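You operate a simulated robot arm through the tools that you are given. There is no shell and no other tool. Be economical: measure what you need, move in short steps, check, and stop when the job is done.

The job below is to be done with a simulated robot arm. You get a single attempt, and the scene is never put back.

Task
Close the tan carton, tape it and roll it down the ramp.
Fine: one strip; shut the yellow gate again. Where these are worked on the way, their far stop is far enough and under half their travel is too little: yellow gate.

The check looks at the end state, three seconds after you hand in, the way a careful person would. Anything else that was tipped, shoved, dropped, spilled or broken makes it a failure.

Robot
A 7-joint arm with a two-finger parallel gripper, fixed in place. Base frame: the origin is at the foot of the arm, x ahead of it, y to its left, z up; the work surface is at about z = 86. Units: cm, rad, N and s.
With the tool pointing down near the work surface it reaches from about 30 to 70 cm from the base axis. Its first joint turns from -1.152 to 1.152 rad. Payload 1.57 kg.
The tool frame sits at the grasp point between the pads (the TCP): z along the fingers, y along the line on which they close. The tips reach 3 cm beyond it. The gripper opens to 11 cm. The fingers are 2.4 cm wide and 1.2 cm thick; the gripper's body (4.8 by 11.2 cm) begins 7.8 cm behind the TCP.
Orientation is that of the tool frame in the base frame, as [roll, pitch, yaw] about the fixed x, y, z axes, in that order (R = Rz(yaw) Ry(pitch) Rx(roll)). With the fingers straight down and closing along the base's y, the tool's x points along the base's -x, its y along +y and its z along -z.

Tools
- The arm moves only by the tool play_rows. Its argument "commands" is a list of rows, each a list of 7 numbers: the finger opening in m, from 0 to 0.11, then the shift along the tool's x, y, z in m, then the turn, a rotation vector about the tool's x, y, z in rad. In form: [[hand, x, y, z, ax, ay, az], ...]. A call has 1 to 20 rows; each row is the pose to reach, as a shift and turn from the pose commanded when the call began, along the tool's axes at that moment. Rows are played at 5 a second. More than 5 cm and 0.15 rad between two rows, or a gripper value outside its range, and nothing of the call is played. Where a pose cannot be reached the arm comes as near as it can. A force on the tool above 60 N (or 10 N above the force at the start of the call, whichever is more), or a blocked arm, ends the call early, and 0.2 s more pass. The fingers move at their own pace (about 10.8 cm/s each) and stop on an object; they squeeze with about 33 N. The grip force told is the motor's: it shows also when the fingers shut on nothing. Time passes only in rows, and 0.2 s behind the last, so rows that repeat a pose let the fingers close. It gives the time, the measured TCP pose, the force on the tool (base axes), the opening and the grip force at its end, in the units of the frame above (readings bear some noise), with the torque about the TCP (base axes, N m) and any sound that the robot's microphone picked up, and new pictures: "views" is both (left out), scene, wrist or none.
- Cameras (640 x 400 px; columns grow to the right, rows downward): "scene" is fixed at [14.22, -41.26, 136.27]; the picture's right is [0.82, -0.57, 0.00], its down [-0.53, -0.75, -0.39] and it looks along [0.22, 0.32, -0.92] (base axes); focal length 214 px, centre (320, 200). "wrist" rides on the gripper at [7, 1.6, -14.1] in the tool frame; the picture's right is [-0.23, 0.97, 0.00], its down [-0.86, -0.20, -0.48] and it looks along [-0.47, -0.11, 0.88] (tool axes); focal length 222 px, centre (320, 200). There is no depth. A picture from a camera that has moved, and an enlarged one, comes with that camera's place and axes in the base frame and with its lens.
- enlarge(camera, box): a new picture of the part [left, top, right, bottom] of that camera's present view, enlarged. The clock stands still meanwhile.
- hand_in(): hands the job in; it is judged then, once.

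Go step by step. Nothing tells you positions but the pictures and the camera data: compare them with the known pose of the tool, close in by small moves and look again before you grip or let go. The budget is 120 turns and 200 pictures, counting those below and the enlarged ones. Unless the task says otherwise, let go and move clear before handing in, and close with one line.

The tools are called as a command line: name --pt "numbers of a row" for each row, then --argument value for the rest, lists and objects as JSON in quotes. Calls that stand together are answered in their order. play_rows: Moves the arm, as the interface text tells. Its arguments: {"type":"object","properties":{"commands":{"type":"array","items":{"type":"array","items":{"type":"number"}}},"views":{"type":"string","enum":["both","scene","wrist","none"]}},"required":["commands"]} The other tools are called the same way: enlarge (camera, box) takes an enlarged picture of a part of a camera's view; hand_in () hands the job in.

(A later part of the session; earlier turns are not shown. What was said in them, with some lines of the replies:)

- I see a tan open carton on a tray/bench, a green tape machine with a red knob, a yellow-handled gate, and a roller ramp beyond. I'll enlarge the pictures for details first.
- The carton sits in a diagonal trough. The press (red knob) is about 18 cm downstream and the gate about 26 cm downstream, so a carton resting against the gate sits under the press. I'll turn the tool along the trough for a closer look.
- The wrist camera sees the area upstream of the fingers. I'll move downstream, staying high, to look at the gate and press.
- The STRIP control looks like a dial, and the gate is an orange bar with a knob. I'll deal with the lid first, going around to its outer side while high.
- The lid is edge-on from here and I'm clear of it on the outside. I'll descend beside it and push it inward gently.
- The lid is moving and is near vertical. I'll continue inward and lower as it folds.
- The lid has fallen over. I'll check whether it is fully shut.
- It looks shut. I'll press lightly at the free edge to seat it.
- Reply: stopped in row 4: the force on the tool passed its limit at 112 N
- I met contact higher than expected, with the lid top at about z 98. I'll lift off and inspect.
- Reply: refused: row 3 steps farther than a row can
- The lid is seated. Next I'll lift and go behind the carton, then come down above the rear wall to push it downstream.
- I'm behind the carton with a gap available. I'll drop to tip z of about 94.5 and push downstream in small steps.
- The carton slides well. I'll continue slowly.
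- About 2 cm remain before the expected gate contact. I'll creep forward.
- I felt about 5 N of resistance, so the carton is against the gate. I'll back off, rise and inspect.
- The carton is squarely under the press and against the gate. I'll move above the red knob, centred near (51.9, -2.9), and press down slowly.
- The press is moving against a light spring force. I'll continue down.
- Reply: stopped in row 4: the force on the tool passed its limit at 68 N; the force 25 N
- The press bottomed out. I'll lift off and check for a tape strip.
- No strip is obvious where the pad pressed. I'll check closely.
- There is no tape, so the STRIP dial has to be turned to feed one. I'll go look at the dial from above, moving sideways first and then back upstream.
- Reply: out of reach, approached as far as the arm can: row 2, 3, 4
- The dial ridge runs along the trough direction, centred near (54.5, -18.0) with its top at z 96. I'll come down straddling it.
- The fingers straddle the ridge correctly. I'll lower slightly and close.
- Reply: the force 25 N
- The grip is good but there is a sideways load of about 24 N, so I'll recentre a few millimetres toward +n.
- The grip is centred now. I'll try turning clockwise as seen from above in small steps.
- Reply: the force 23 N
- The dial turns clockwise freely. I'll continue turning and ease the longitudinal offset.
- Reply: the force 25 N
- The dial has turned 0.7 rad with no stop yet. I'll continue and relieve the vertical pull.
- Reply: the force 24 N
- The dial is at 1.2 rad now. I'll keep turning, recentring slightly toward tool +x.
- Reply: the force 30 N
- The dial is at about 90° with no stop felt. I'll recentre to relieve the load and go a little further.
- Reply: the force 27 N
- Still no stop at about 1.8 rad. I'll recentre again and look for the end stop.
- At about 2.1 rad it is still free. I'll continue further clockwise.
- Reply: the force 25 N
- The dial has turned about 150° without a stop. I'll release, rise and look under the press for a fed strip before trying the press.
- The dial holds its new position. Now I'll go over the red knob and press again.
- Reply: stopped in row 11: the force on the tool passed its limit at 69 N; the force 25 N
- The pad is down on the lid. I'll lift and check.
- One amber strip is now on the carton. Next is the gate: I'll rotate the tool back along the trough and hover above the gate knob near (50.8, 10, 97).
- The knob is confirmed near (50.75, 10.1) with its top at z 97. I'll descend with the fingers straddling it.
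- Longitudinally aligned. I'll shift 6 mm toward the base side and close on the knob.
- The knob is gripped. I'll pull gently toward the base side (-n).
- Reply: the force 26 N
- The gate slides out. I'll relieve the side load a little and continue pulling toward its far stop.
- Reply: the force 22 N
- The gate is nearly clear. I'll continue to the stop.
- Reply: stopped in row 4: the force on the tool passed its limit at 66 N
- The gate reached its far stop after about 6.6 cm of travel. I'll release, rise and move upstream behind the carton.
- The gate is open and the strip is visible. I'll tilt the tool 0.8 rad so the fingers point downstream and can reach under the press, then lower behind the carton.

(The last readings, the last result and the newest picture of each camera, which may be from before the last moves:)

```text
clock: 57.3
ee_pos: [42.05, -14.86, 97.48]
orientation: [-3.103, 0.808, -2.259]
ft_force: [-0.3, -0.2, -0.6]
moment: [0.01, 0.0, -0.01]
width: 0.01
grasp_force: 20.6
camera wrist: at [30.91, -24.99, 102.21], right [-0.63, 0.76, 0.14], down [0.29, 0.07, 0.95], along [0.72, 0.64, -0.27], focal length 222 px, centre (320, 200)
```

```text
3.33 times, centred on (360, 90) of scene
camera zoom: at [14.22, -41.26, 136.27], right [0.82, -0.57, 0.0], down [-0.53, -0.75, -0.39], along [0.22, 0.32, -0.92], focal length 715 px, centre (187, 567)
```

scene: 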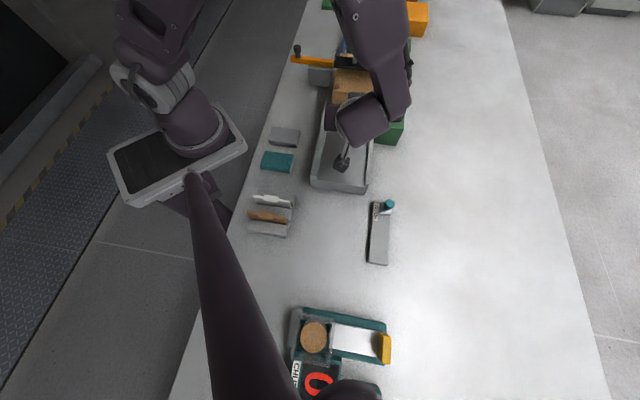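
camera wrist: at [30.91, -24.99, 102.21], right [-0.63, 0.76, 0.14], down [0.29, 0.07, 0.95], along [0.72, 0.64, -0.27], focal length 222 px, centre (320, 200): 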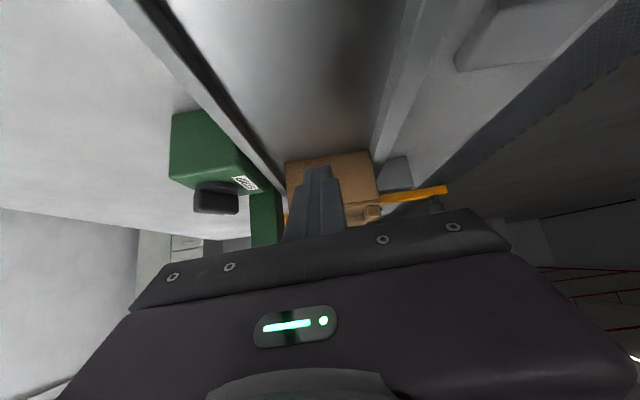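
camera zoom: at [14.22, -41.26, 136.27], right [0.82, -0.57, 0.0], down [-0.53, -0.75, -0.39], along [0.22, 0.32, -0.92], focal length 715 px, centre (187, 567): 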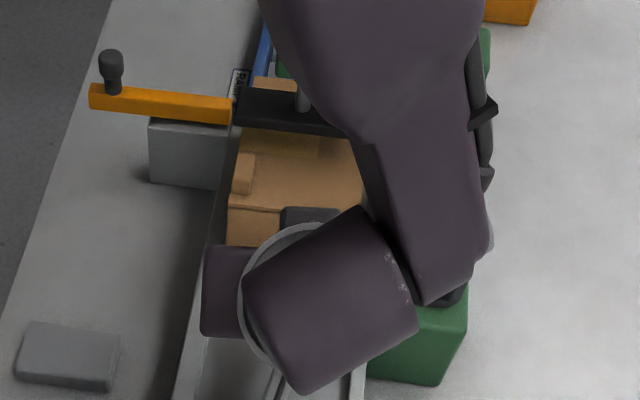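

The fingers are pointed downstream behind the carton. I'll lower the last 2 cm and move along the trough until just past contact.

play_rows --pt "0.0 0.007 0 0.0065 0 0 0" --pt "0.0 0.0137 0 0.0131 0 0 0" --pt "0.0 -0.0001 -0.0012 0.0276 0 0 0" --pt "0.0 -0.0139 -0.0024 0.042 0 0 0" --pt "0.0 -0.021 -0.003 0.0493 0 0 0" --pt "0.0 -0.0278 -0.0036 0.0565 0 0 0" --pt "0.0 -0.0381 -0.0045 0.0673 0 0 0"

enlarge --camera "wrist" --box '[240, 80, 440, 220]'

enlarge --camera "scene" --box '[290, 0, 430, 120]'

```text
clock: 58.9
ee_pos: [47.39, -9.47, 95.59]
orientation: [-3.101, 0.807, -2.259]
ft_force: [-0.2, -0.3, 0.9]
moment: [-0.01, 0.03, 0.04]
width: 0.0
grasp_force: 21.5
camera wrist: at [36.27, -19.73, 100.33], right [-0.63, 0.76, 0.14], down [0.29, 0.07, 0.95], along [0.72, 0.65, -0.27], focal length 222 px, centre (320, 200)
```

scene: 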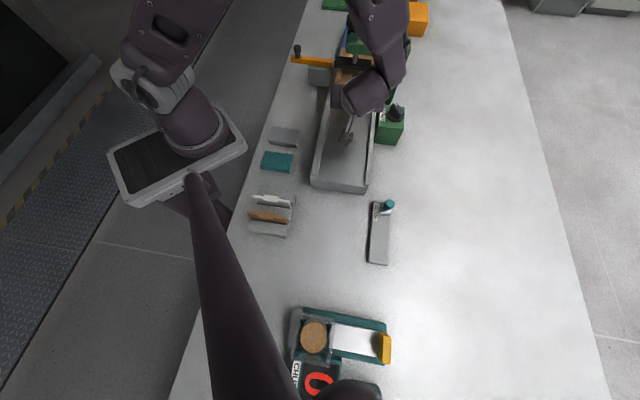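
wrist: 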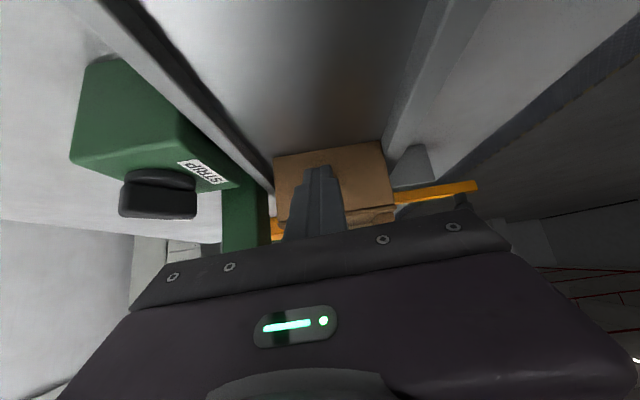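

```text
2.86 times, centred on (340, 150) of wrist
camera zoom: at [36.27, -19.73, 100.33], right [-0.63, 0.76, 0.14], down [0.29, 0.07, 0.95], along [0.72, 0.65, -0.27], focal length 635 px, centre (263, 343)
```

zoom: 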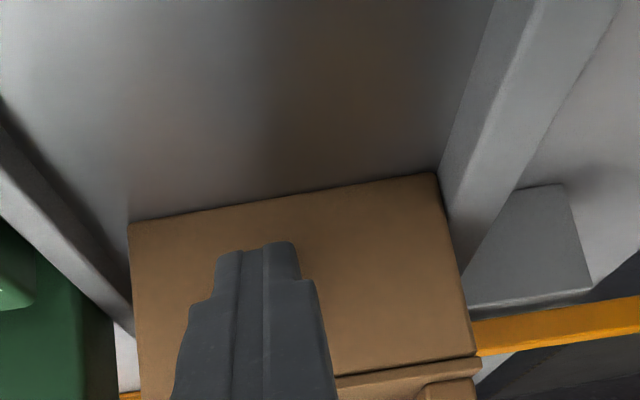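

```text
3.33 times, centred on (360, 60) of scene
camera zoom: at [14.22, -41.26, 136.27], right [0.82, -0.57, 0.0], down [-0.53, -0.75, -0.39], along [0.22, 0.32, -0.92], focal length 715 px, centre (187, 667)
```

zoom: 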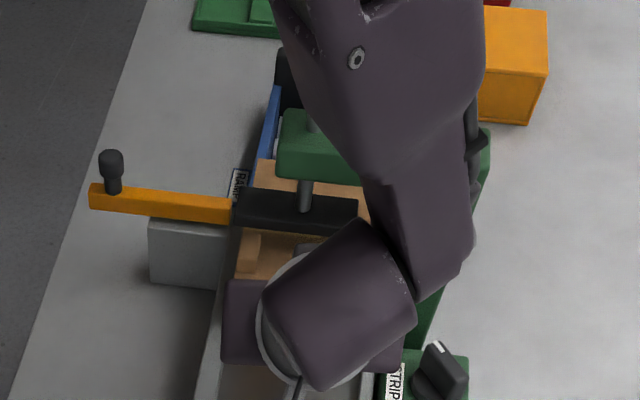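

The fingertip is at the rear face, slightly off centre. I'll push on slowly with a small lateral correction.

play_rows --pt "0.0 -0.0069 0.003 0.0072 0 0 0" --pt "0.0 -0.0138 0.004 0.0145 0 0 0" --pt "0.0 -0.0207 0.004 0.0217 0 0 0" --pt "0.0 -0.0276 0.003 0.0289 0 0 0" --pt "0.0 -0.0345 0.002 0.0361 0 0 0"

enlarge --camera "scene" --box '[290, 0, 430, 120]'

```text
clock: 60.1
ee_pos: [50.37, -5.4, 95.6]
orientation: [-3.101, 0.806, -2.258]
ft_force: [-0.6, -0.7, 0.9]
moment: [-0.01, -0.01, 0.01]
width: 0.0
grasp_force: 21.6
camera wrist: at [39.21, -15.55, 100.46], right [-0.63, 0.76, 0.14], down [0.29, 0.07, 0.95], along [0.72, 0.64, -0.27], focal length 222 px, centre (320, 200)
```

scene: 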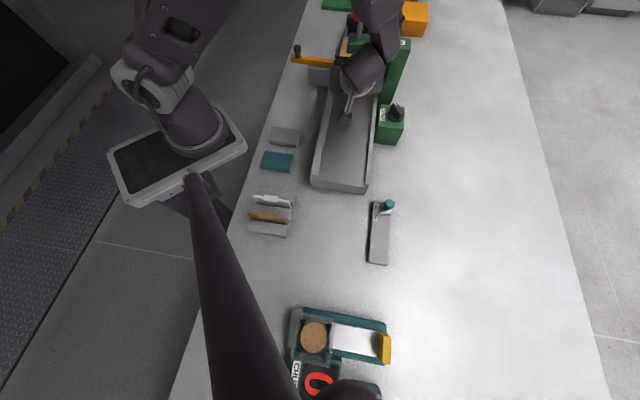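
wrist: 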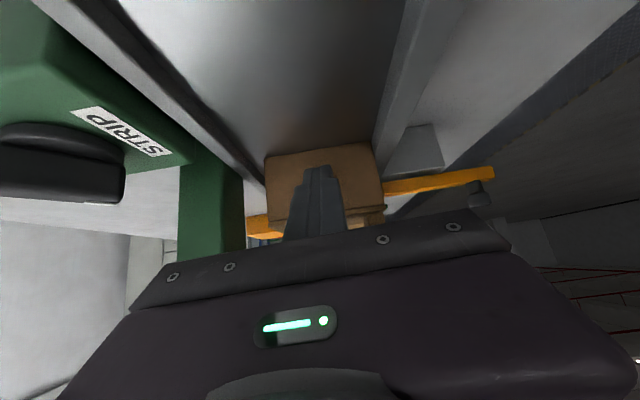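

```text
3.33 times, centred on (360, 60) of scene
camera zoom: at [14.22, -41.26, 136.27], right [0.82, -0.57, 0.0], down [-0.53, -0.75, -0.39], along [0.22, 0.32, -0.92], focal length 715 px, centre (187, 667)
```

zoom: 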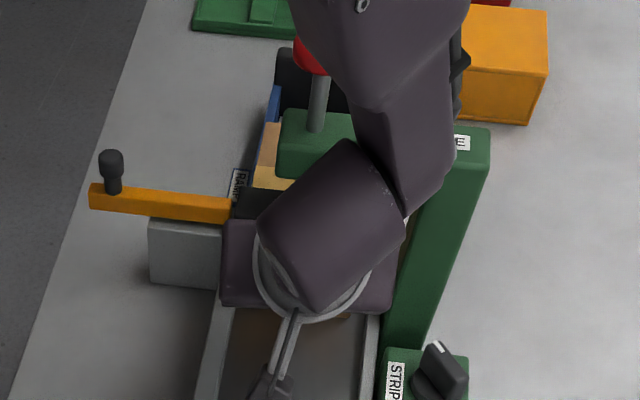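

The carton is moving over the gate line, and the press is still clear. I'll push 2 cm more.

play_rows --pt "0.0 -0.0035 0 0.0036 0 0 0" --pt "0.0 -0.0069 0 0.0072 0 0 0" --pt "0.0 -0.0104 -0.001 0.0108 0 0 0" --pt "0.0 -0.0138 -0.001 0.0145 0 0 0"

enlarge --camera "wrist" --box '[220, 80, 420, 220]'

enlarge --camera "scene" --box '[290, 0, 430, 120]'

```text
clock: 61.1
ee_pos: [51.81, -4.16, 95.61]
orientation: [-3.103, 0.806, -2.26]
ft_force: [-1.1, -0.6, 0.5]
moment: [0.01, 0.02, -0.02]
width: 0.0
grasp_force: 21.2
camera wrist: at [40.66, -14.23, 100.43], right [-0.63, 0.76, 0.14], down [0.29, 0.07, 0.95], along [0.72, 0.64, -0.27], focal length 222 px, centre (320, 200)
```

scene: 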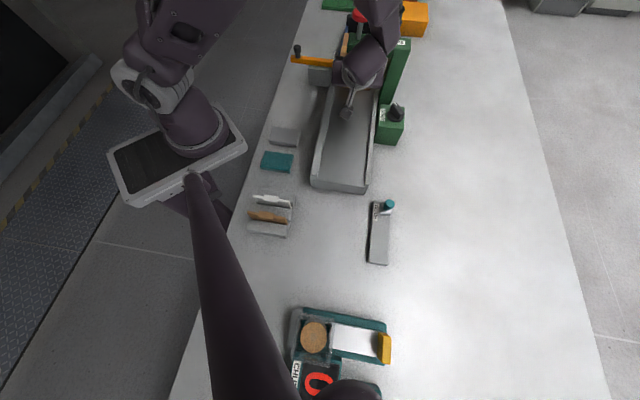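
wrist: 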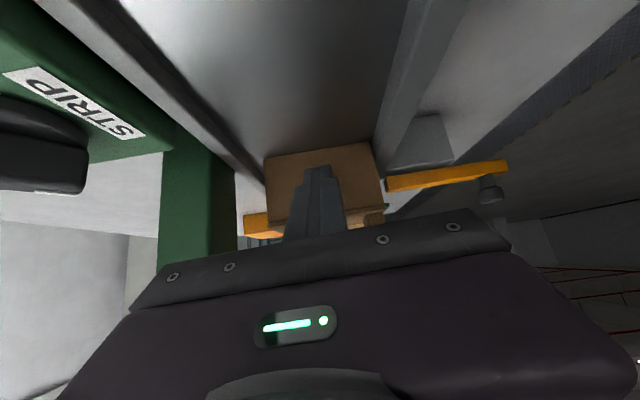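

```text
2.86 times, centred on (320, 150) of wrist
camera zoom: at [40.66, -14.23, 100.43], right [-0.63, 0.76, 0.14], down [0.29, 0.07, 0.95], along [0.72, 0.64, -0.27], focal length 635 px, centre (320, 343)
```

zoom: 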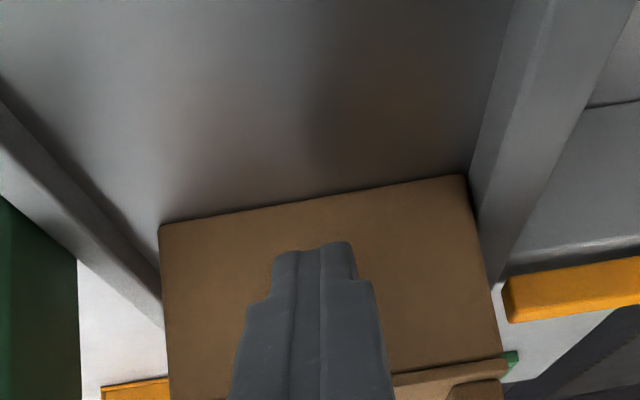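

```text
3.33 times, centred on (360, 60) of scene
camera zoom: at [14.22, -41.26, 136.27], right [0.82, -0.57, 0.0], down [-0.53, -0.75, -0.39], along [0.22, 0.32, -0.92], focal length 715 px, centre (187, 667)
```

zoom: 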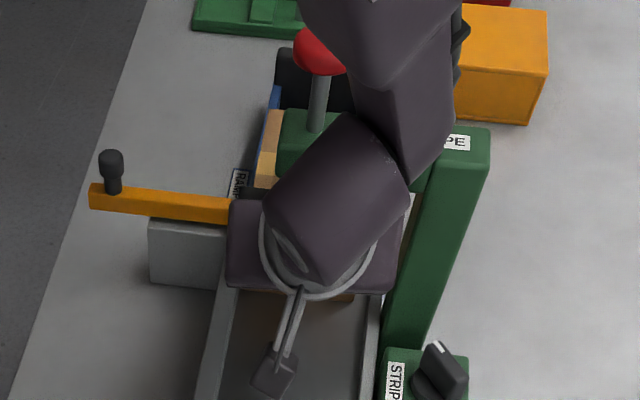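

The carton needs about 2 cm more to tip onto the rollers. I'll flatten the tool slightly to keep clear of the pad and continue.

play_rows --pt "0.0 0.003 0 0 0 -0.08 0" --pt "0.0 0.0061 0 0.0003 0 -0.15 0" --pt "0.0 0.0009 0 0.0057 0 -0.15 0" --pt "0.0 -0.0043 -0.001 0.0111 0 -0.15 0" --pt "0.0 -0.0078 -0.001 0.0147 0 -0.15 0" --pt "0.0 -0.0112 -0.001 0.0184 0 -0.15 0"

enlarge --camera "scene" --box '[290, 0, 430, 120]'

```text
clock: 62.5
ee_pos: [53.28, -2.71, 95.29]
orientation: [-3.095, 0.956, -2.249]
ft_force: [-1.1, -0.3, 0.5]
moment: [-0.01, -0.02, 0.0]
width: 0.01
grasp_force: 21.2
camera wrist: at [41.75, -13.32, 97.72], right [-0.65, 0.74, 0.16], down [0.2, -0.04, 0.98], along [0.73, 0.67, -0.12], focal length 222 px, centre (320, 200)
```

scene: 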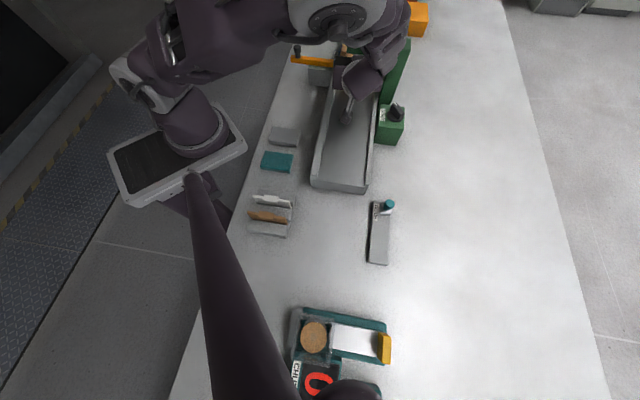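
wrist: 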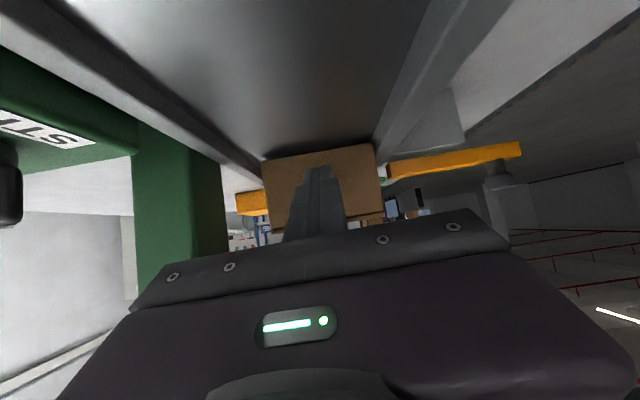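

```text
3.33 times, centred on (360, 60) of scene
camera zoom: at [14.22, -41.26, 136.27], right [0.82, -0.57, 0.0], down [-0.53, -0.75, -0.39], along [0.22, 0.32, -0.92], focal length 715 px, centre (187, 667)
```

zoom: 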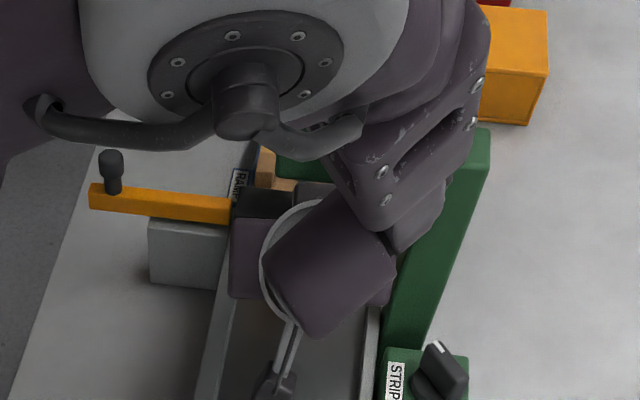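

The carton is now entirely downstream of the press but not yet tipping. I'll flatten the tool a bit more so it stays under the pad, and push about 2 cm further.

play_rows --pt "0.0 0.004 0 0.001 0 -0.07 0" --pt "0.0 0.0084 0 0.002 0 -0.144 0" --pt "0.0 0.0037 0 0.0086 0 -0.144 0" --pt "0.0 0.0 0 0.0139 0 -0.144 0" --pt "0.0 -0.003 -0.0005 0.018 0 -0.144 0" --pt "0.0 -0.0062 -0.001 0.0226 0 -0.144 0"

enlarge --camera "wrist" --box '[220, 80, 420, 260]'

```text
clock: 63.9
ee_pos: [54.6, -1.04, 94.41]
orientation: [-3.083, 1.102, -2.233]
ft_force: [0.0, 0.2, 0.2]
moment: [0.04, -0.01, 0.01]
width: 0.01
grasp_force: 21.4
camera wrist: at [43.18, -11.86, 94.61], right [-0.67, 0.72, 0.18], down [0.1, -0.14, 0.98], along [0.73, 0.68, 0.02], focal length 222 px, centre (320, 200)
```

scene: 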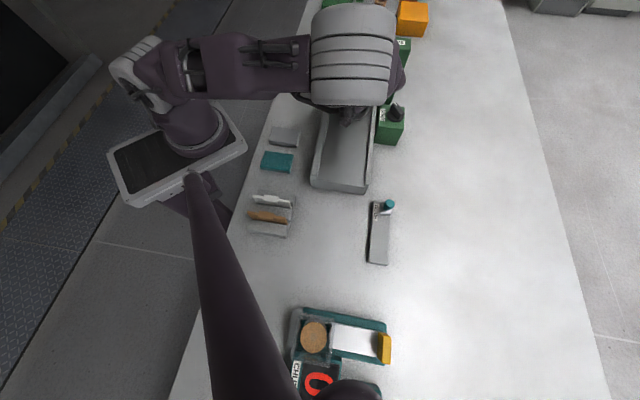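
wrist: 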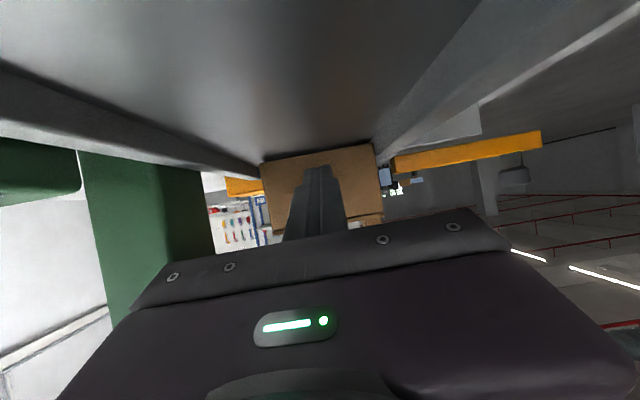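

```text
2.22 times, centred on (320, 170) of wrist
camera zoom: at [43.18, -11.86, 94.61], right [-0.67, 0.72, 0.18], down [0.1, -0.14, 0.98], along [0.73, 0.68, 0.02], focal length 494 px, centre (320, 267)
```

zoom: 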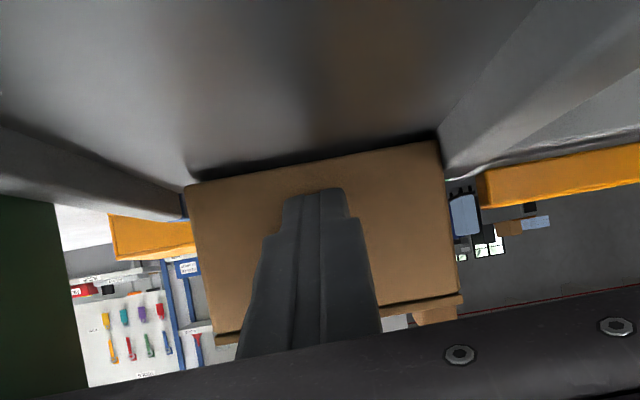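

The carton still rests partly on the trough floor, so it needs a few more centimetres. The finger can now fit between the press and the carton from above, so I'll back out upstream, straighten and rise.

play_rows --pt "0.0 0.0136 0 -0.0268 0 0 0" --pt "0.0 0.0272 0 -0.0535 0 0 0" --pt "0.0 0.0408 0 -0.0803 0 0 0" --pt "0.0 0.0185 0 -0.1028 0 0 0" --pt "0.0 -0.0171 0 -0.1209 0 0.14 0" --pt "0.0 -0.0528 0 -0.139 0 0.28 0" --pt "0.0 -0.0885 0 -0.1572 0 0.42 0" --pt "0.0 -0.1242 0 -0.1753 0 0.56 0" --pt "0.0 -0.1599 0 -0.1934 0 0.7 0" --pt "0.0 -0.1777 0 -0.2025 0 0.84 0" --pt "0.0 -0.1777 0 -0.2025 0 0.98 0" --pt "0.0 -0.1777 0 -0.2025 0 1.1 0" --pt "0.0 -0.1777 0 -0.2025 0 1.1 0"

enlarge --camera "scene" --box '[290, 0, 430, 120]'

```text
clock: 66.7
ee_pos: [47.68, -8.38, 119.31]
orientation: [-3.114, -0.001, -2.287]
ft_force: [0.2, 0.0, -0.5]
moment: [-0.01, -0.02, 0.01]
width: 0.0
grasp_force: 21.2
camera wrist: at [41.66, -12.15, 133.51], right [-0.58, 0.81, -0.03], down [0.7, 0.52, 0.48], along [0.41, 0.26, -0.88], focal length 222 px, centre (320, 200)
```

scene: 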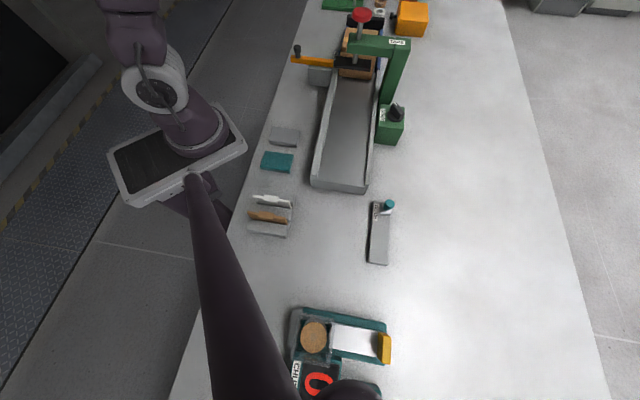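
wrist: 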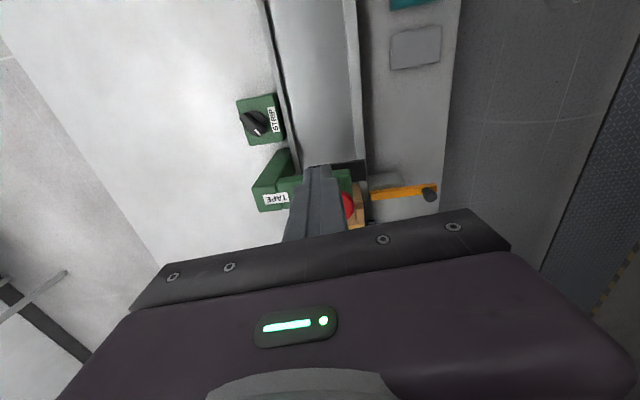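

```text
3.33 times, centred on (360, 60) of scene
camera zoom: at [14.22, -41.26, 136.27], right [0.82, -0.57, 0.0], down [-0.53, -0.75, -0.39], along [0.22, 0.32, -0.92], focal length 715 px, centre (187, 667)
```

zoom: 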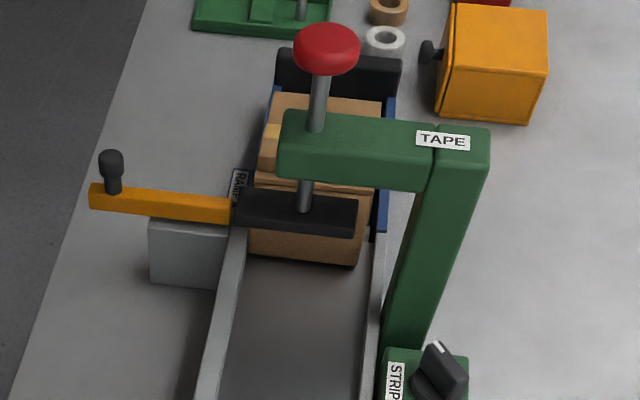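

The carton looks close to the rollers' far stop. I'll move over the ramp to see its real state from above.

play_rows --pt "0.0 -0.045 0.01 0 0 0 0" --pt "0.0 -0.09 0.02 0 0 0 0" --pt "0.0 -0.135 0.03 0 0 0 0" --pt "0.0 -0.18 0.05 0 0 0 0" --pt "0.0 -0.22 0.07 0 0 0 0" --pt "0.0 -0.22 0.07 0 0 0 0"

enlarge --camera "wrist" --box '[160, 40, 400, 220]'

```text
clock: 68.1
ee_pos: [56.89, 13.18, 119.49]
orientation: [-3.115, 0.0, -2.29]
ft_force: [0.8, -0.4, 0.6]
moment: [0.0, -0.03, -0.01]
width: 0.02
grasp_force: 21.2
camera wrist: at [50.83, 9.32, 133.66], right [-0.58, 0.81, -0.03], down [0.7, 0.52, 0.48], along [0.41, 0.26, -0.87], focal length 222 px, centre (320, 200)
```

scene: 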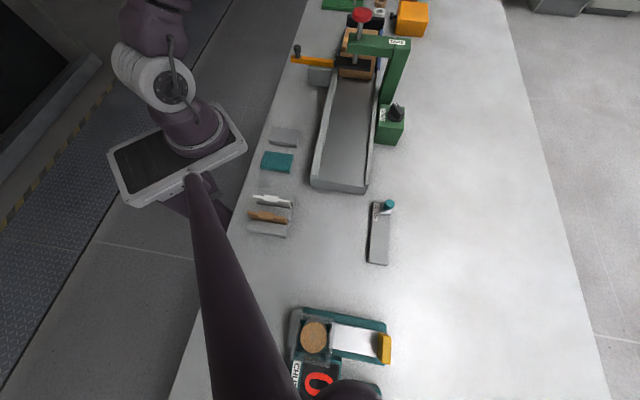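
wrist: 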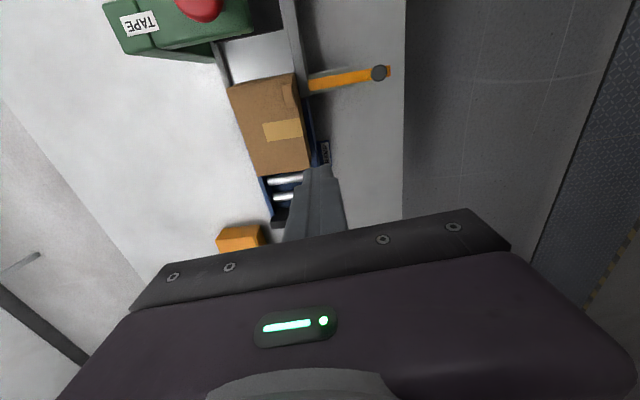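

```text
2.22 times, centred on (280, 130) of wrist
camera zoom: at [50.83, 9.32, 133.66], right [-0.58, 0.81, -0.03], down [0.7, 0.52, 0.48], along [0.41, 0.26, -0.87], focal length 494 px, centre (409, 356)
```

zoom: 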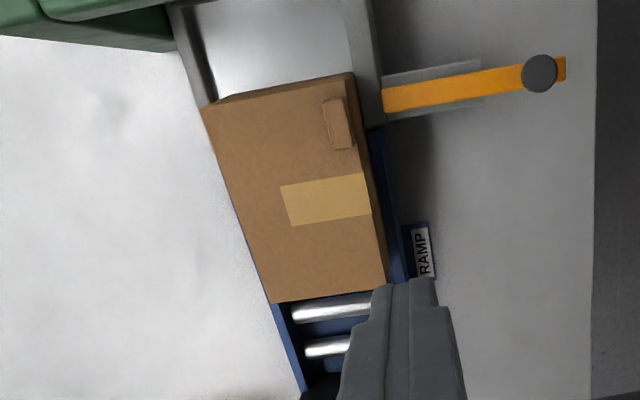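

I can see one strip on the lid. The rear of the carton is still about 2 cm on the trough. I'll lean the tool so the hand stays downstream of the press and drop the finger behind the carton, at s of about 23.5.

play_rows --pt "0.0 0 -0.03 0 0 0.12 0" --pt "0.0 0.03 -0.05 0 0 0.24 0" --pt "0.0 0.06 -0.07 0 0 0.36 0" --pt "0.0 0.09 -0.0715 0.01 0 0.45 0" --pt "0.0 0.1 -0.0715 0.04 0 0.45 0" --pt "0.0 0.1 -0.0715 0.08 0 0.45 0" --pt "0.0 0.1 -0.0715 0.12 0 0.45 0" --pt "0.0 0.1 -0.0715 0.15 0 0.45 0" --pt "0.0 0.1 -0.0715 0.17 0 0.45 0" --pt "0.0 0.1 -0.0715 0.17 0 0.45 0"

enlarge --camera "scene" --box '[290, 0, 430, 120]'

enlarge --camera "wrist" --box '[200, 80, 440, 260]'

```text
clock: 70.3
ee_pos: [56.32, 0.44, 102.52]
orientation: [-3.111, -0.45, -2.299]
ft_force: [0.5, -0.5, 0.2]
moment: [0.0, 0.03, 0.01]
width: 0.0
grasp_force: 21.2
out of reach, approached as far as the arm can: row 1, 2, 3, 4
camera wrist: at [54.65, 1.79, 118.23], right [-0.6, 0.79, -0.13], down [0.79, 0.61, 0.06], along [0.13, -0.06, -0.99], focal length 222 px, centre (320, 200)
```

scene: 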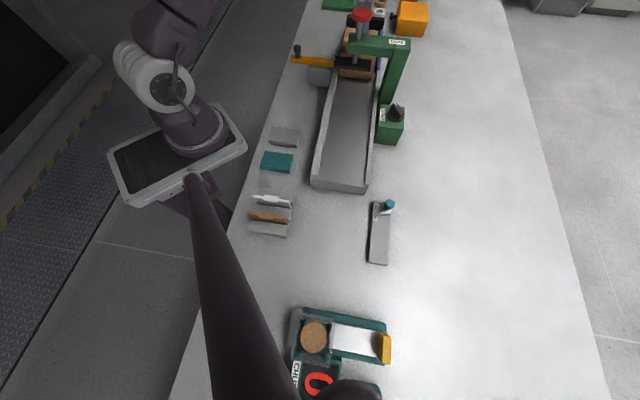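
wrist: 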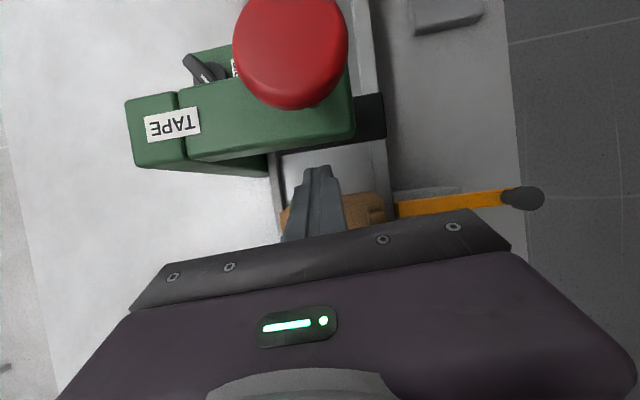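

```text
3.33 times, centred on (360, 60) of scene
camera zoom: at [14.22, -41.26, 136.27], right [0.82, -0.57, 0.0], down [-0.53, -0.75, -0.39], along [0.22, 0.32, -0.92], focal length 715 px, centre (187, 667)
```

zoom: 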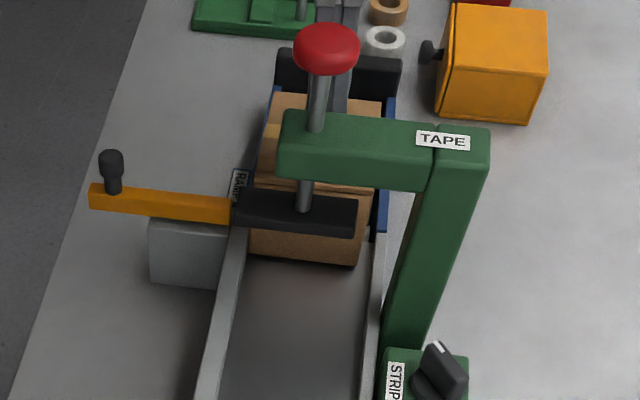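

```text
2.22 times, centred on (320, 170) of wrist
camera zoom: at [54.65, 1.79, 118.23], right [-0.6, 0.79, -0.13], down [0.79, 0.61, 0.06], along [0.13, -0.06, -0.99], focal length 494 px, centre (320, 267)
```

zoom: 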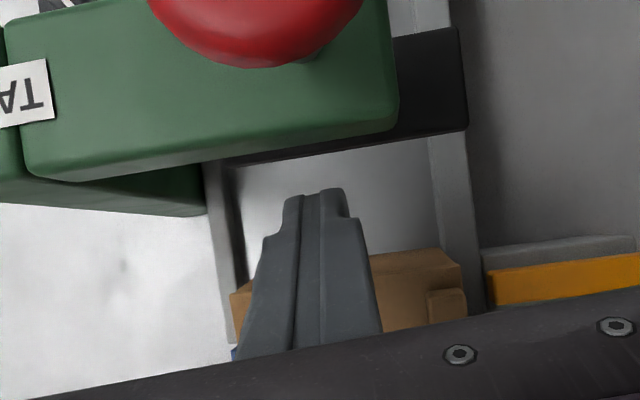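

The fingertip is in the gap between the press and the carton. I'll lower it behind the rear face, then push downstream gently.

play_rows --pt "0.0 -0.006 0 0.02 0 0 0" --pt "0.0 -0.016 0 0.04 0 0 0" --pt "0.0 -0.022 0 0.037 0 0 0" --pt "0.0 -0.029 0 0.034 0 0 0" --pt "0.0 -0.036 -0.001 0.031 0 0 0" --pt "0.0 -0.043 -0.001 0.0275 0 0 0"

enlarge --camera "scene" --box '[290, 0, 430, 120]'

```text
clock: 71.7
ee_pos: [58.1, 2.45, 98.07]
orientation: [-3.112, -0.451, -2.3]
ft_force: [-0.1, -0.6, 0.1]
moment: [-0.02, 0.01, -0.03]
width: 0.0
grasp_force: 20.9
camera wrist: at [56.48, 3.67, 113.9], right [-0.6, 0.79, -0.12], down [0.79, 0.61, 0.06], along [0.13, -0.06, -0.99], focal length 222 px, centre (320, 200)
```

scene: 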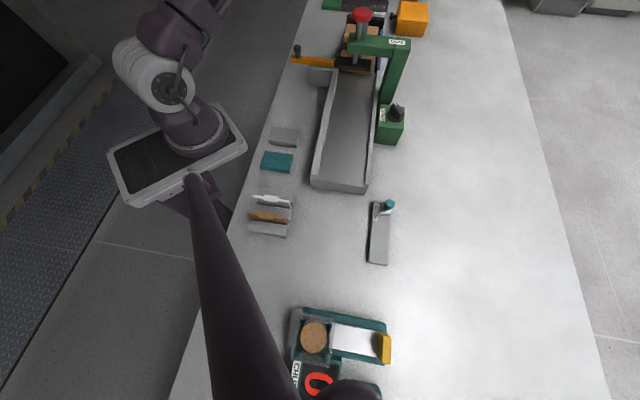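
wrist: 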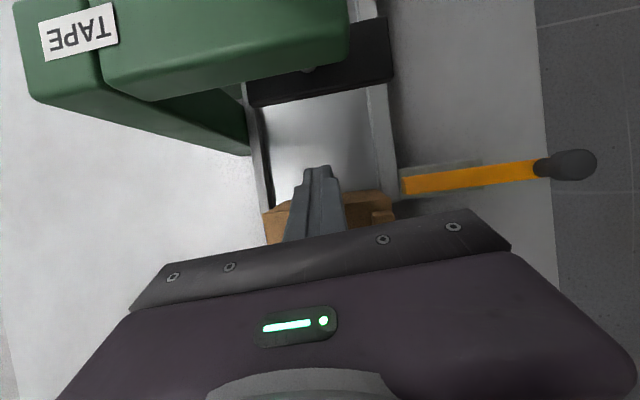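

```text
3.33 times, centred on (360, 60) of scene
camera zoom: at [14.22, -41.26, 136.27], right [0.82, -0.57, 0.0], down [-0.53, -0.75, -0.39], along [0.22, 0.32, -0.92], focal length 715 px, centre (187, 667)
```

zoom: 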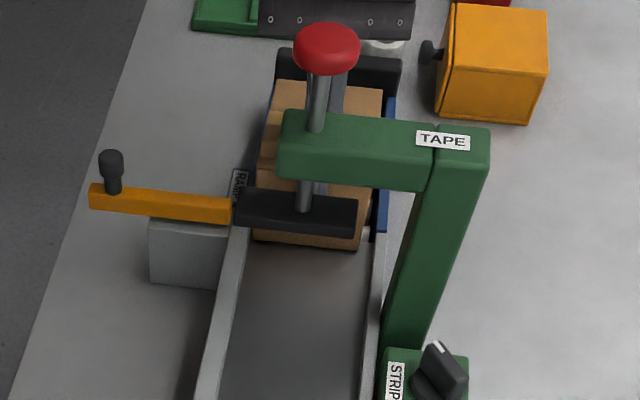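

The carton is advancing. I'll continue.

play_rows --pt "0.0 -0.0063 0 -0.003 0 0 0" --pt "0.0 -0.0126 0 -0.0061 0 0 0" --pt "0.0 -0.0189 -0.001 -0.0091 0 0 0" --pt "0.0 -0.0252 -0.001 -0.0122 0 0 0" --pt "0.0 -0.0315 -0.001 -0.0152 0 0 0"

enlarge --camera "scene" --box '[290, 0, 430, 120]'

```text
clock: 72.9
ee_pos: [60.3, 4.74, 98.05]
orientation: [-3.112, -0.451, -2.3]
ft_force: [0.4, -0.2, -0.2]
moment: [0.02, 0.04, 0.04]
width: 0.02
grasp_force: 21.2
camera wrist: at [58.73, 6.06, 113.81], right [-0.6, 0.79, -0.12], down [0.79, 0.61, 0.06], along [0.13, -0.06, -0.99], focal length 222 px, centre (320, 200)
```

scene: 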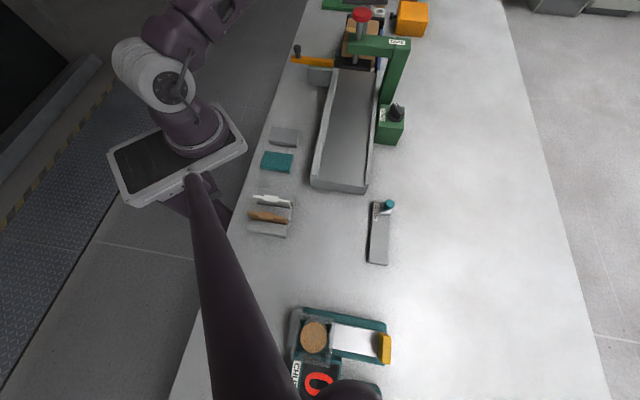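
wrist: 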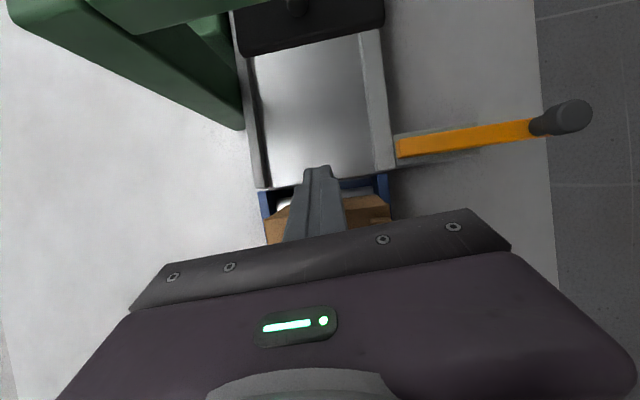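

```text
3.33 times, centred on (360, 60) of scene
camera zoom: at [14.22, -41.26, 136.27], right [0.82, -0.57, 0.0], down [-0.53, -0.75, -0.39], along [0.22, 0.32, -0.92], focal length 715 px, centre (187, 667)
```

zoom: 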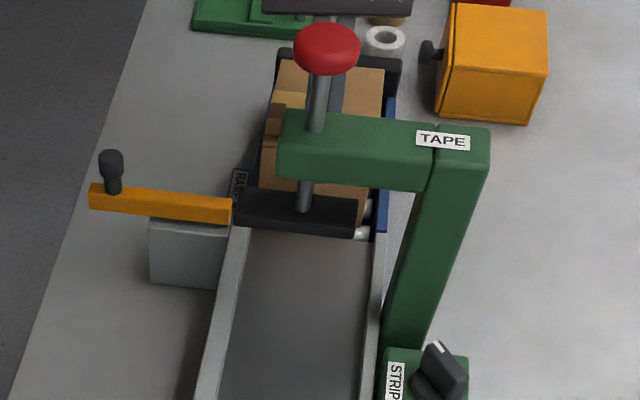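

The carton rolled forward off the trough. I'll lift, straighten and check.

play_rows --pt "0.0 0.009 0 0.004 0 0 0" --pt "0.0 0.026 0 -0.032 0 0 0" --pt "0.0 0.0435 0 -0.068 0 0 0" --pt "0.0 0.061 0 -0.104 0 0 0" --pt "0.0 0.0785 0.01 -0.14 0 -0.1 0" --pt "0.0 0.09 0.03 -0.17 0 -0.22 0" --pt "0.0 0.09 0.05 -0.17 0 -0.34 0" --pt "0.0 0.09 0.06 -0.17 0 -0.45 0" --pt "0.0 0.09 0.06 -0.17 0 -0.45 0"

enlarge --camera "wrist" --box '[160, 40, 400, 220]'

enlarge --camera "scene" --box '[290, 0, 430, 120]'

```text
clock: 74.9
ee_pos: [54.86, 8.46, 117.29]
orientation: [-3.116, 0.002, -2.29]
ft_force: [-0.4, 0.3, 0.3]
moment: [0.0, 0.01, 0.04]
width: 0.01
grasp_force: 21.4
out of reach, approached as far as the arm can: row 4, 5
camera wrist: at [48.76, 4.58, 131.35], right [-0.58, 0.81, -0.03], down [0.7, 0.52, 0.49], along [0.41, 0.27, -0.87], focal length 222 px, centre (320, 200)
```

scene: 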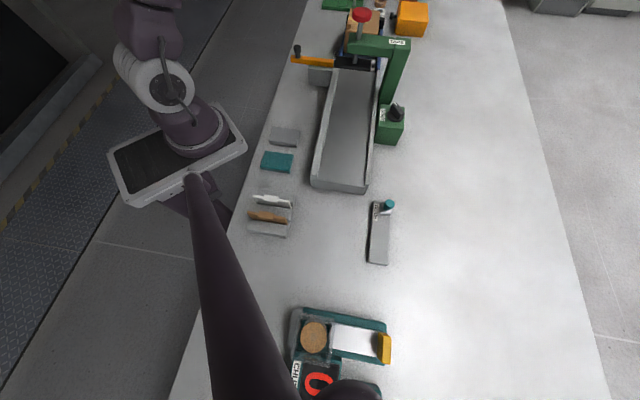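
wrist: 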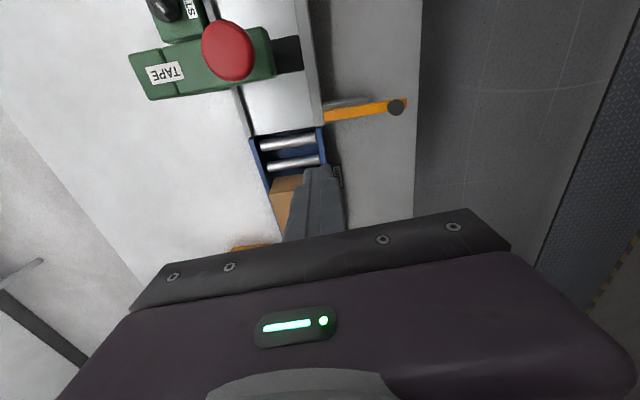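

```text
2.22 times, centred on (280, 130) of wrist
camera zoom: at [48.76, 4.58, 131.35], right [-0.58, 0.81, -0.03], down [0.7, 0.52, 0.49], along [0.41, 0.27, -0.87], focal length 494 px, centre (409, 356)
```

zoom: 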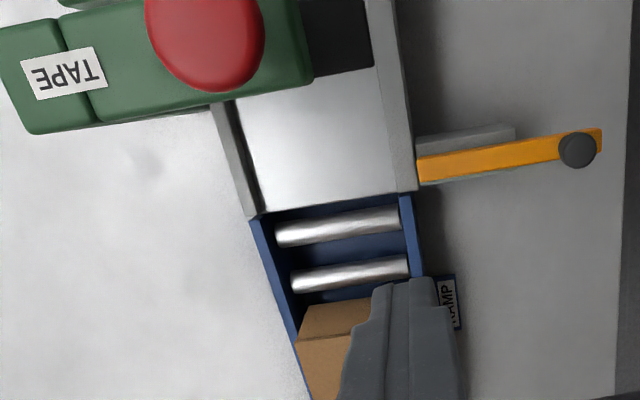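

```text
3.33 times, centred on (360, 60) of scene
camera zoom: at [14.22, -41.26, 136.27], right [0.82, -0.57, 0.0], down [-0.53, -0.75, -0.39], along [0.22, 0.32, -0.92], focal length 715 px, centre (187, 667)
```

zoom: 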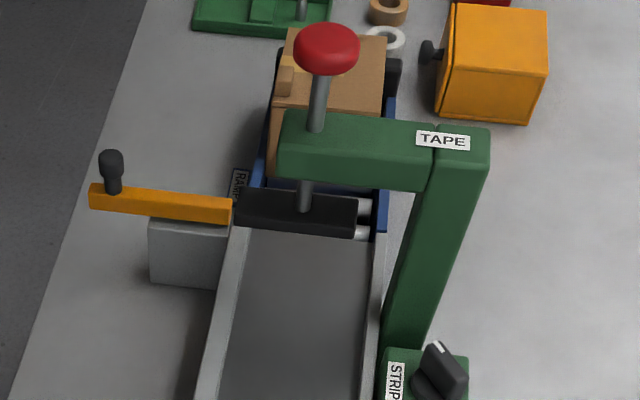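

The carton has rolled down. Now I'll shut the gate again, going to the knob at (45.7, 15.0).

play_rows --pt "0.05 0.003 0.04 0 0 0 0" --pt "0.05 0.006 0.08 0 0 0 0" --pt "0.05 0.0115 0.116 0 0 0 0" --pt "0.05 0.0115 0.116 0.045 0 0 0" --pt "0.05 0.0115 0.116 0.09 0 0 0" --pt "0.05 0.0115 0.116 0.13 0 0 0" --pt "0.05 0.0115 0.116 0.165 0 0 0" --pt "0.05 0.0115 0.117 0.185 0 0 0" --pt "0.05 0.0115 0.117 0.185 0 0 0" --views "none"

enlarge --camera "wrist" --box '[220, 80, 420, 220]'

enlarge --camera "scene" --box '[290, 0, 430, 120]'

```text
clock: 76.9
ee_pos: [46.12, 15.24, 98.22]
orientation: [-3.115, -0.001, -2.287]
ft_force: [1.0, 0.0, 0.5]
moment: [0.0, 0.0, 0.0]
width: 5.01
grasp_force: 0.1
```

```text
2.86 times, centred on (320, 150) of wrist
camera zoom: at [40.04, 11.36, 112.39], right [-0.58, 0.81, -0.03], down [0.7, 0.52, 0.48], along [0.41, 0.26, -0.87], focal length 635 px, centre (320, 343)
```

zoom: 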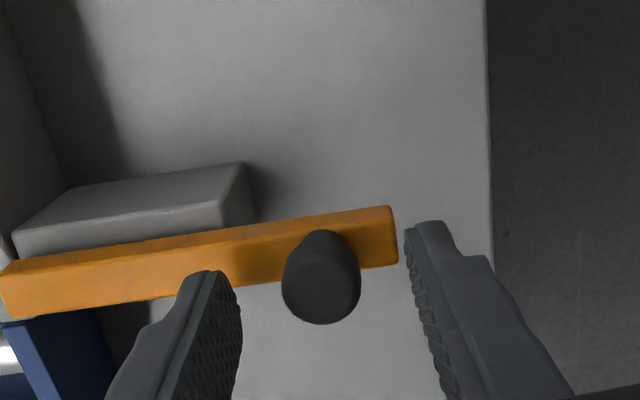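

```text
3.33 times, centred on (360, 60) of scene
camera zoom: at [14.22, -41.26, 136.27], right [0.82, -0.57, 0.0], down [-0.53, -0.75, -0.39], along [0.22, 0.32, -0.92], focal length 715 px, centre (187, 667)
```

zoom: 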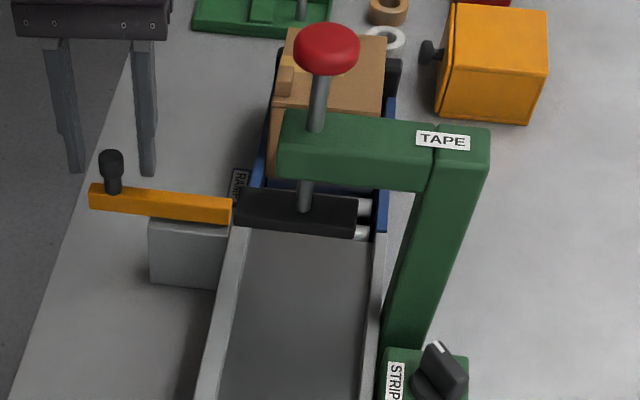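

The knob is between the fingers. I'll close on it and slide the gate back in.

play_rows --pt "0.05 0.003 0.0 0.002 0 0 0" --pt "0.02 0.003 0.0 0.002 0 0 0" --pt "0.0 0.003 0.0 0.002 0 0 0" --pt "0.0 0.003 0.0 0.002 0 0 0" --pt "0.0 0.0035 -0.01 0.001 0 0 0" --pt "0.0 0.004 -0.02 0.001 0 0 0" --pt "0.0 0.0045 -0.03 0.001 0 0 0" --pt "0.0 0.005 -0.04 0.001 0 0 0" --pt "0.0 0.0055 -0.05 0.001 0 0 0" --views "none"

```text
clock: 78.9
ee_pos: [49.36, 11.54, 98.26]
orientation: [-3.117, 0.001, -2.288]
ft_force: [8.1, 9.8, -16.2]
moment: [0.71, 0.02, -0.22]
width: 2.07
grasp_force: 34.2
```

About 1.6 cm is left before fully shut.

play_rows --pt "0.0 -0.001 -0.005 0.001 0 0 0" --pt "0.0 -0.001 -0.01 0.001 0 0 0" --pt "0.0 -0.001 -0.013 0.001 0 0 0" --pt "0.0 -0.001 -0.016 0.001 0 0 0" --pt "0.0 -0.001 -0.018 0.001 0 0 0" --pt "0.0 -0.001 -0.02 0.001 0 0 0" --views "none"

enlarge --camera "wrist" --box '[120, 60, 420, 220]'

```text
clock: 80.3
ee_pos: [50.77, 10.12, 98.2]
orientation: [-3.115, -0.003, -2.287]
ft_force: [-3.6, -2.3, -15.8]
moment: [0.35, 0.35, -0.26]
width: 2.06
grasp_force: 34.0
```

```text
2.13 times, centred on (270, 140) of wrist
camera zoom: at [44.67, 6.3, 112.41], right [-0.58, 0.81, -0.03], down [0.7, 0.52, 0.48], along [0.4, 0.26, -0.88], focal length 474 px, centre (427, 328)
```

zoom: 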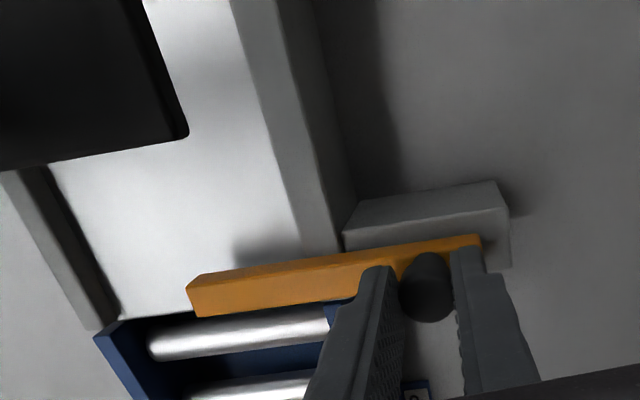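

The gate is essentially back in its starting place. I'll nudge it to confirm the stop.

play_rows --pt "0.0 0 -0.002 -0.001 0 0 0" --pt "0.0 0 -0.004 -0.001 0 0 0" --pt "0.0 0 -0.006 -0.001 0 0 0" --views "none"

```text
clock: 81.1
ee_pos: [50.9, 10.14, 98.27]
orientation: [-3.122, -0.003, -2.286]
ft_force: [-39.1, 20.7, -12.8]
moment: [0.16, 1.56, -0.01]
width: 2.09
grasp_force: 34.3
```

The gate is at its stop. I'll relax the load, release, rise and move back to check everything.

play_rows --pt "0.0 0 0.003 0 0 0 0" --pt "0.03 0 0.005 0 0 0 0" --pt "0.05 0 0.005 0 0 0 0" --pt "0.05 0 0.005 -0.04 0 0 0" --pt "0.05 0 0.005 -0.085 0 0 0" --pt "0.05 0 0.005 -0.13 0 0 0" --pt "0.05 -0.04 0.005 -0.15 0 0 0" --pt "0.0 -0.085 0.005 -0.16 0 0 0" --pt "0.0 -0.13 0.005 -0.16 0 0 0" --pt "0.0 -0.13 0.005 -0.16 0 0 0"

enlarge --camera "wrist" --box '[160, 20, 400, 220]'

enlarge --camera "scene" --box '[290, 0, 430, 120]'

```text
clock: 83.3
ee_pos: [59.37, 20.18, 114.11]
orientation: [-3.114, -0.003, -2.288]
ft_force: [-0.5, 0.1, 0.2]
moment: [-0.01, 0.01, 0.0]
width: 0.0
grasp_force: 21.2
camera wrist: at [53.4, 16.28, 128.33], right [-0.58, 0.81, -0.03], down [0.7, 0.52, 0.48], along [0.4, 0.26, -0.88], focal length 222 px, centre (320, 200)
```

scene: 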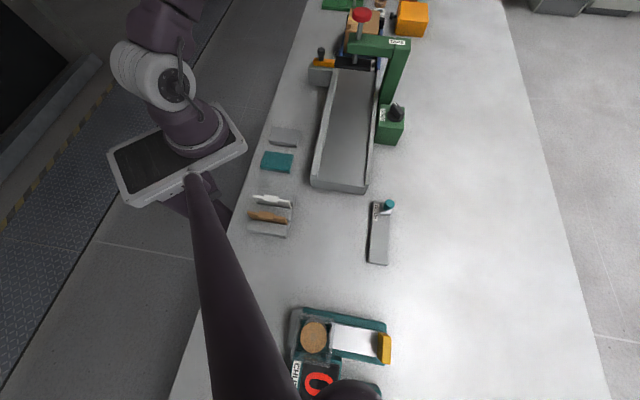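
wrist: 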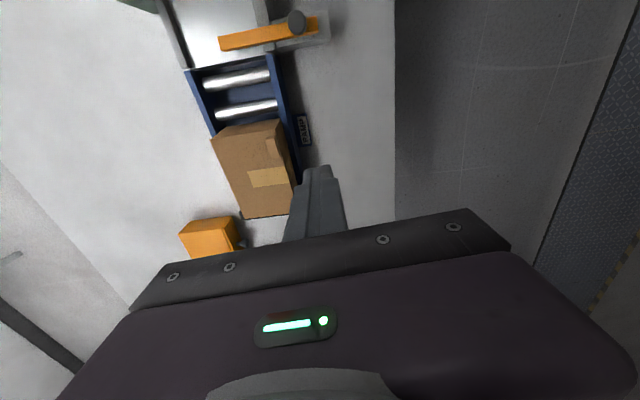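

```text
2.00 times, centred on (280, 120) of wrist
camera zoom: at [53.4, 16.28, 128.33], right [-0.58, 0.81, -0.03], down [0.7, 0.52, 0.48], along [0.4, 0.26, -0.88], focal length 444 px, centre (400, 360)
```

zoom: 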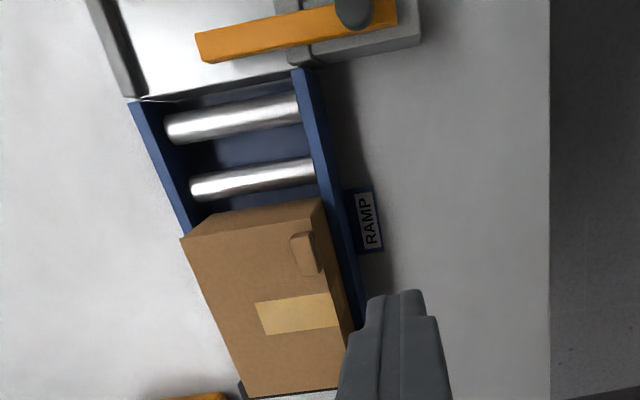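

```text
3.33 times, centred on (360, 60) of scene
camera zoom: at [14.22, -41.26, 136.27], right [0.82, -0.57, 0.0], down [-0.53, -0.75, -0.39], along [0.22, 0.32, -0.92], focal length 715 px, centre (187, 667)
```

zoom: 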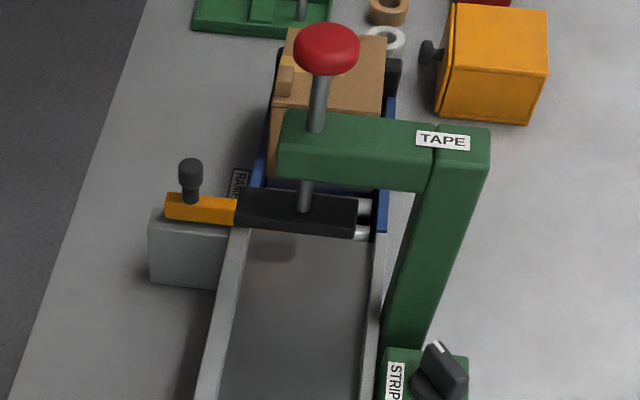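

The carton is shut, carries one strip and rests against the ramp's end stop. The yellow gate is shut again, nothing else looks disturbed and the arm is clear, so I'm handing in.

hand_in

```text
The job is handed in.
```

The carton is closed, has one tape strip, and was rolled down to the ramp's end stop. The yellow gate is shut again and the arm is clear; the STRIP dial is still turned about 150° clockwise from its starting position.
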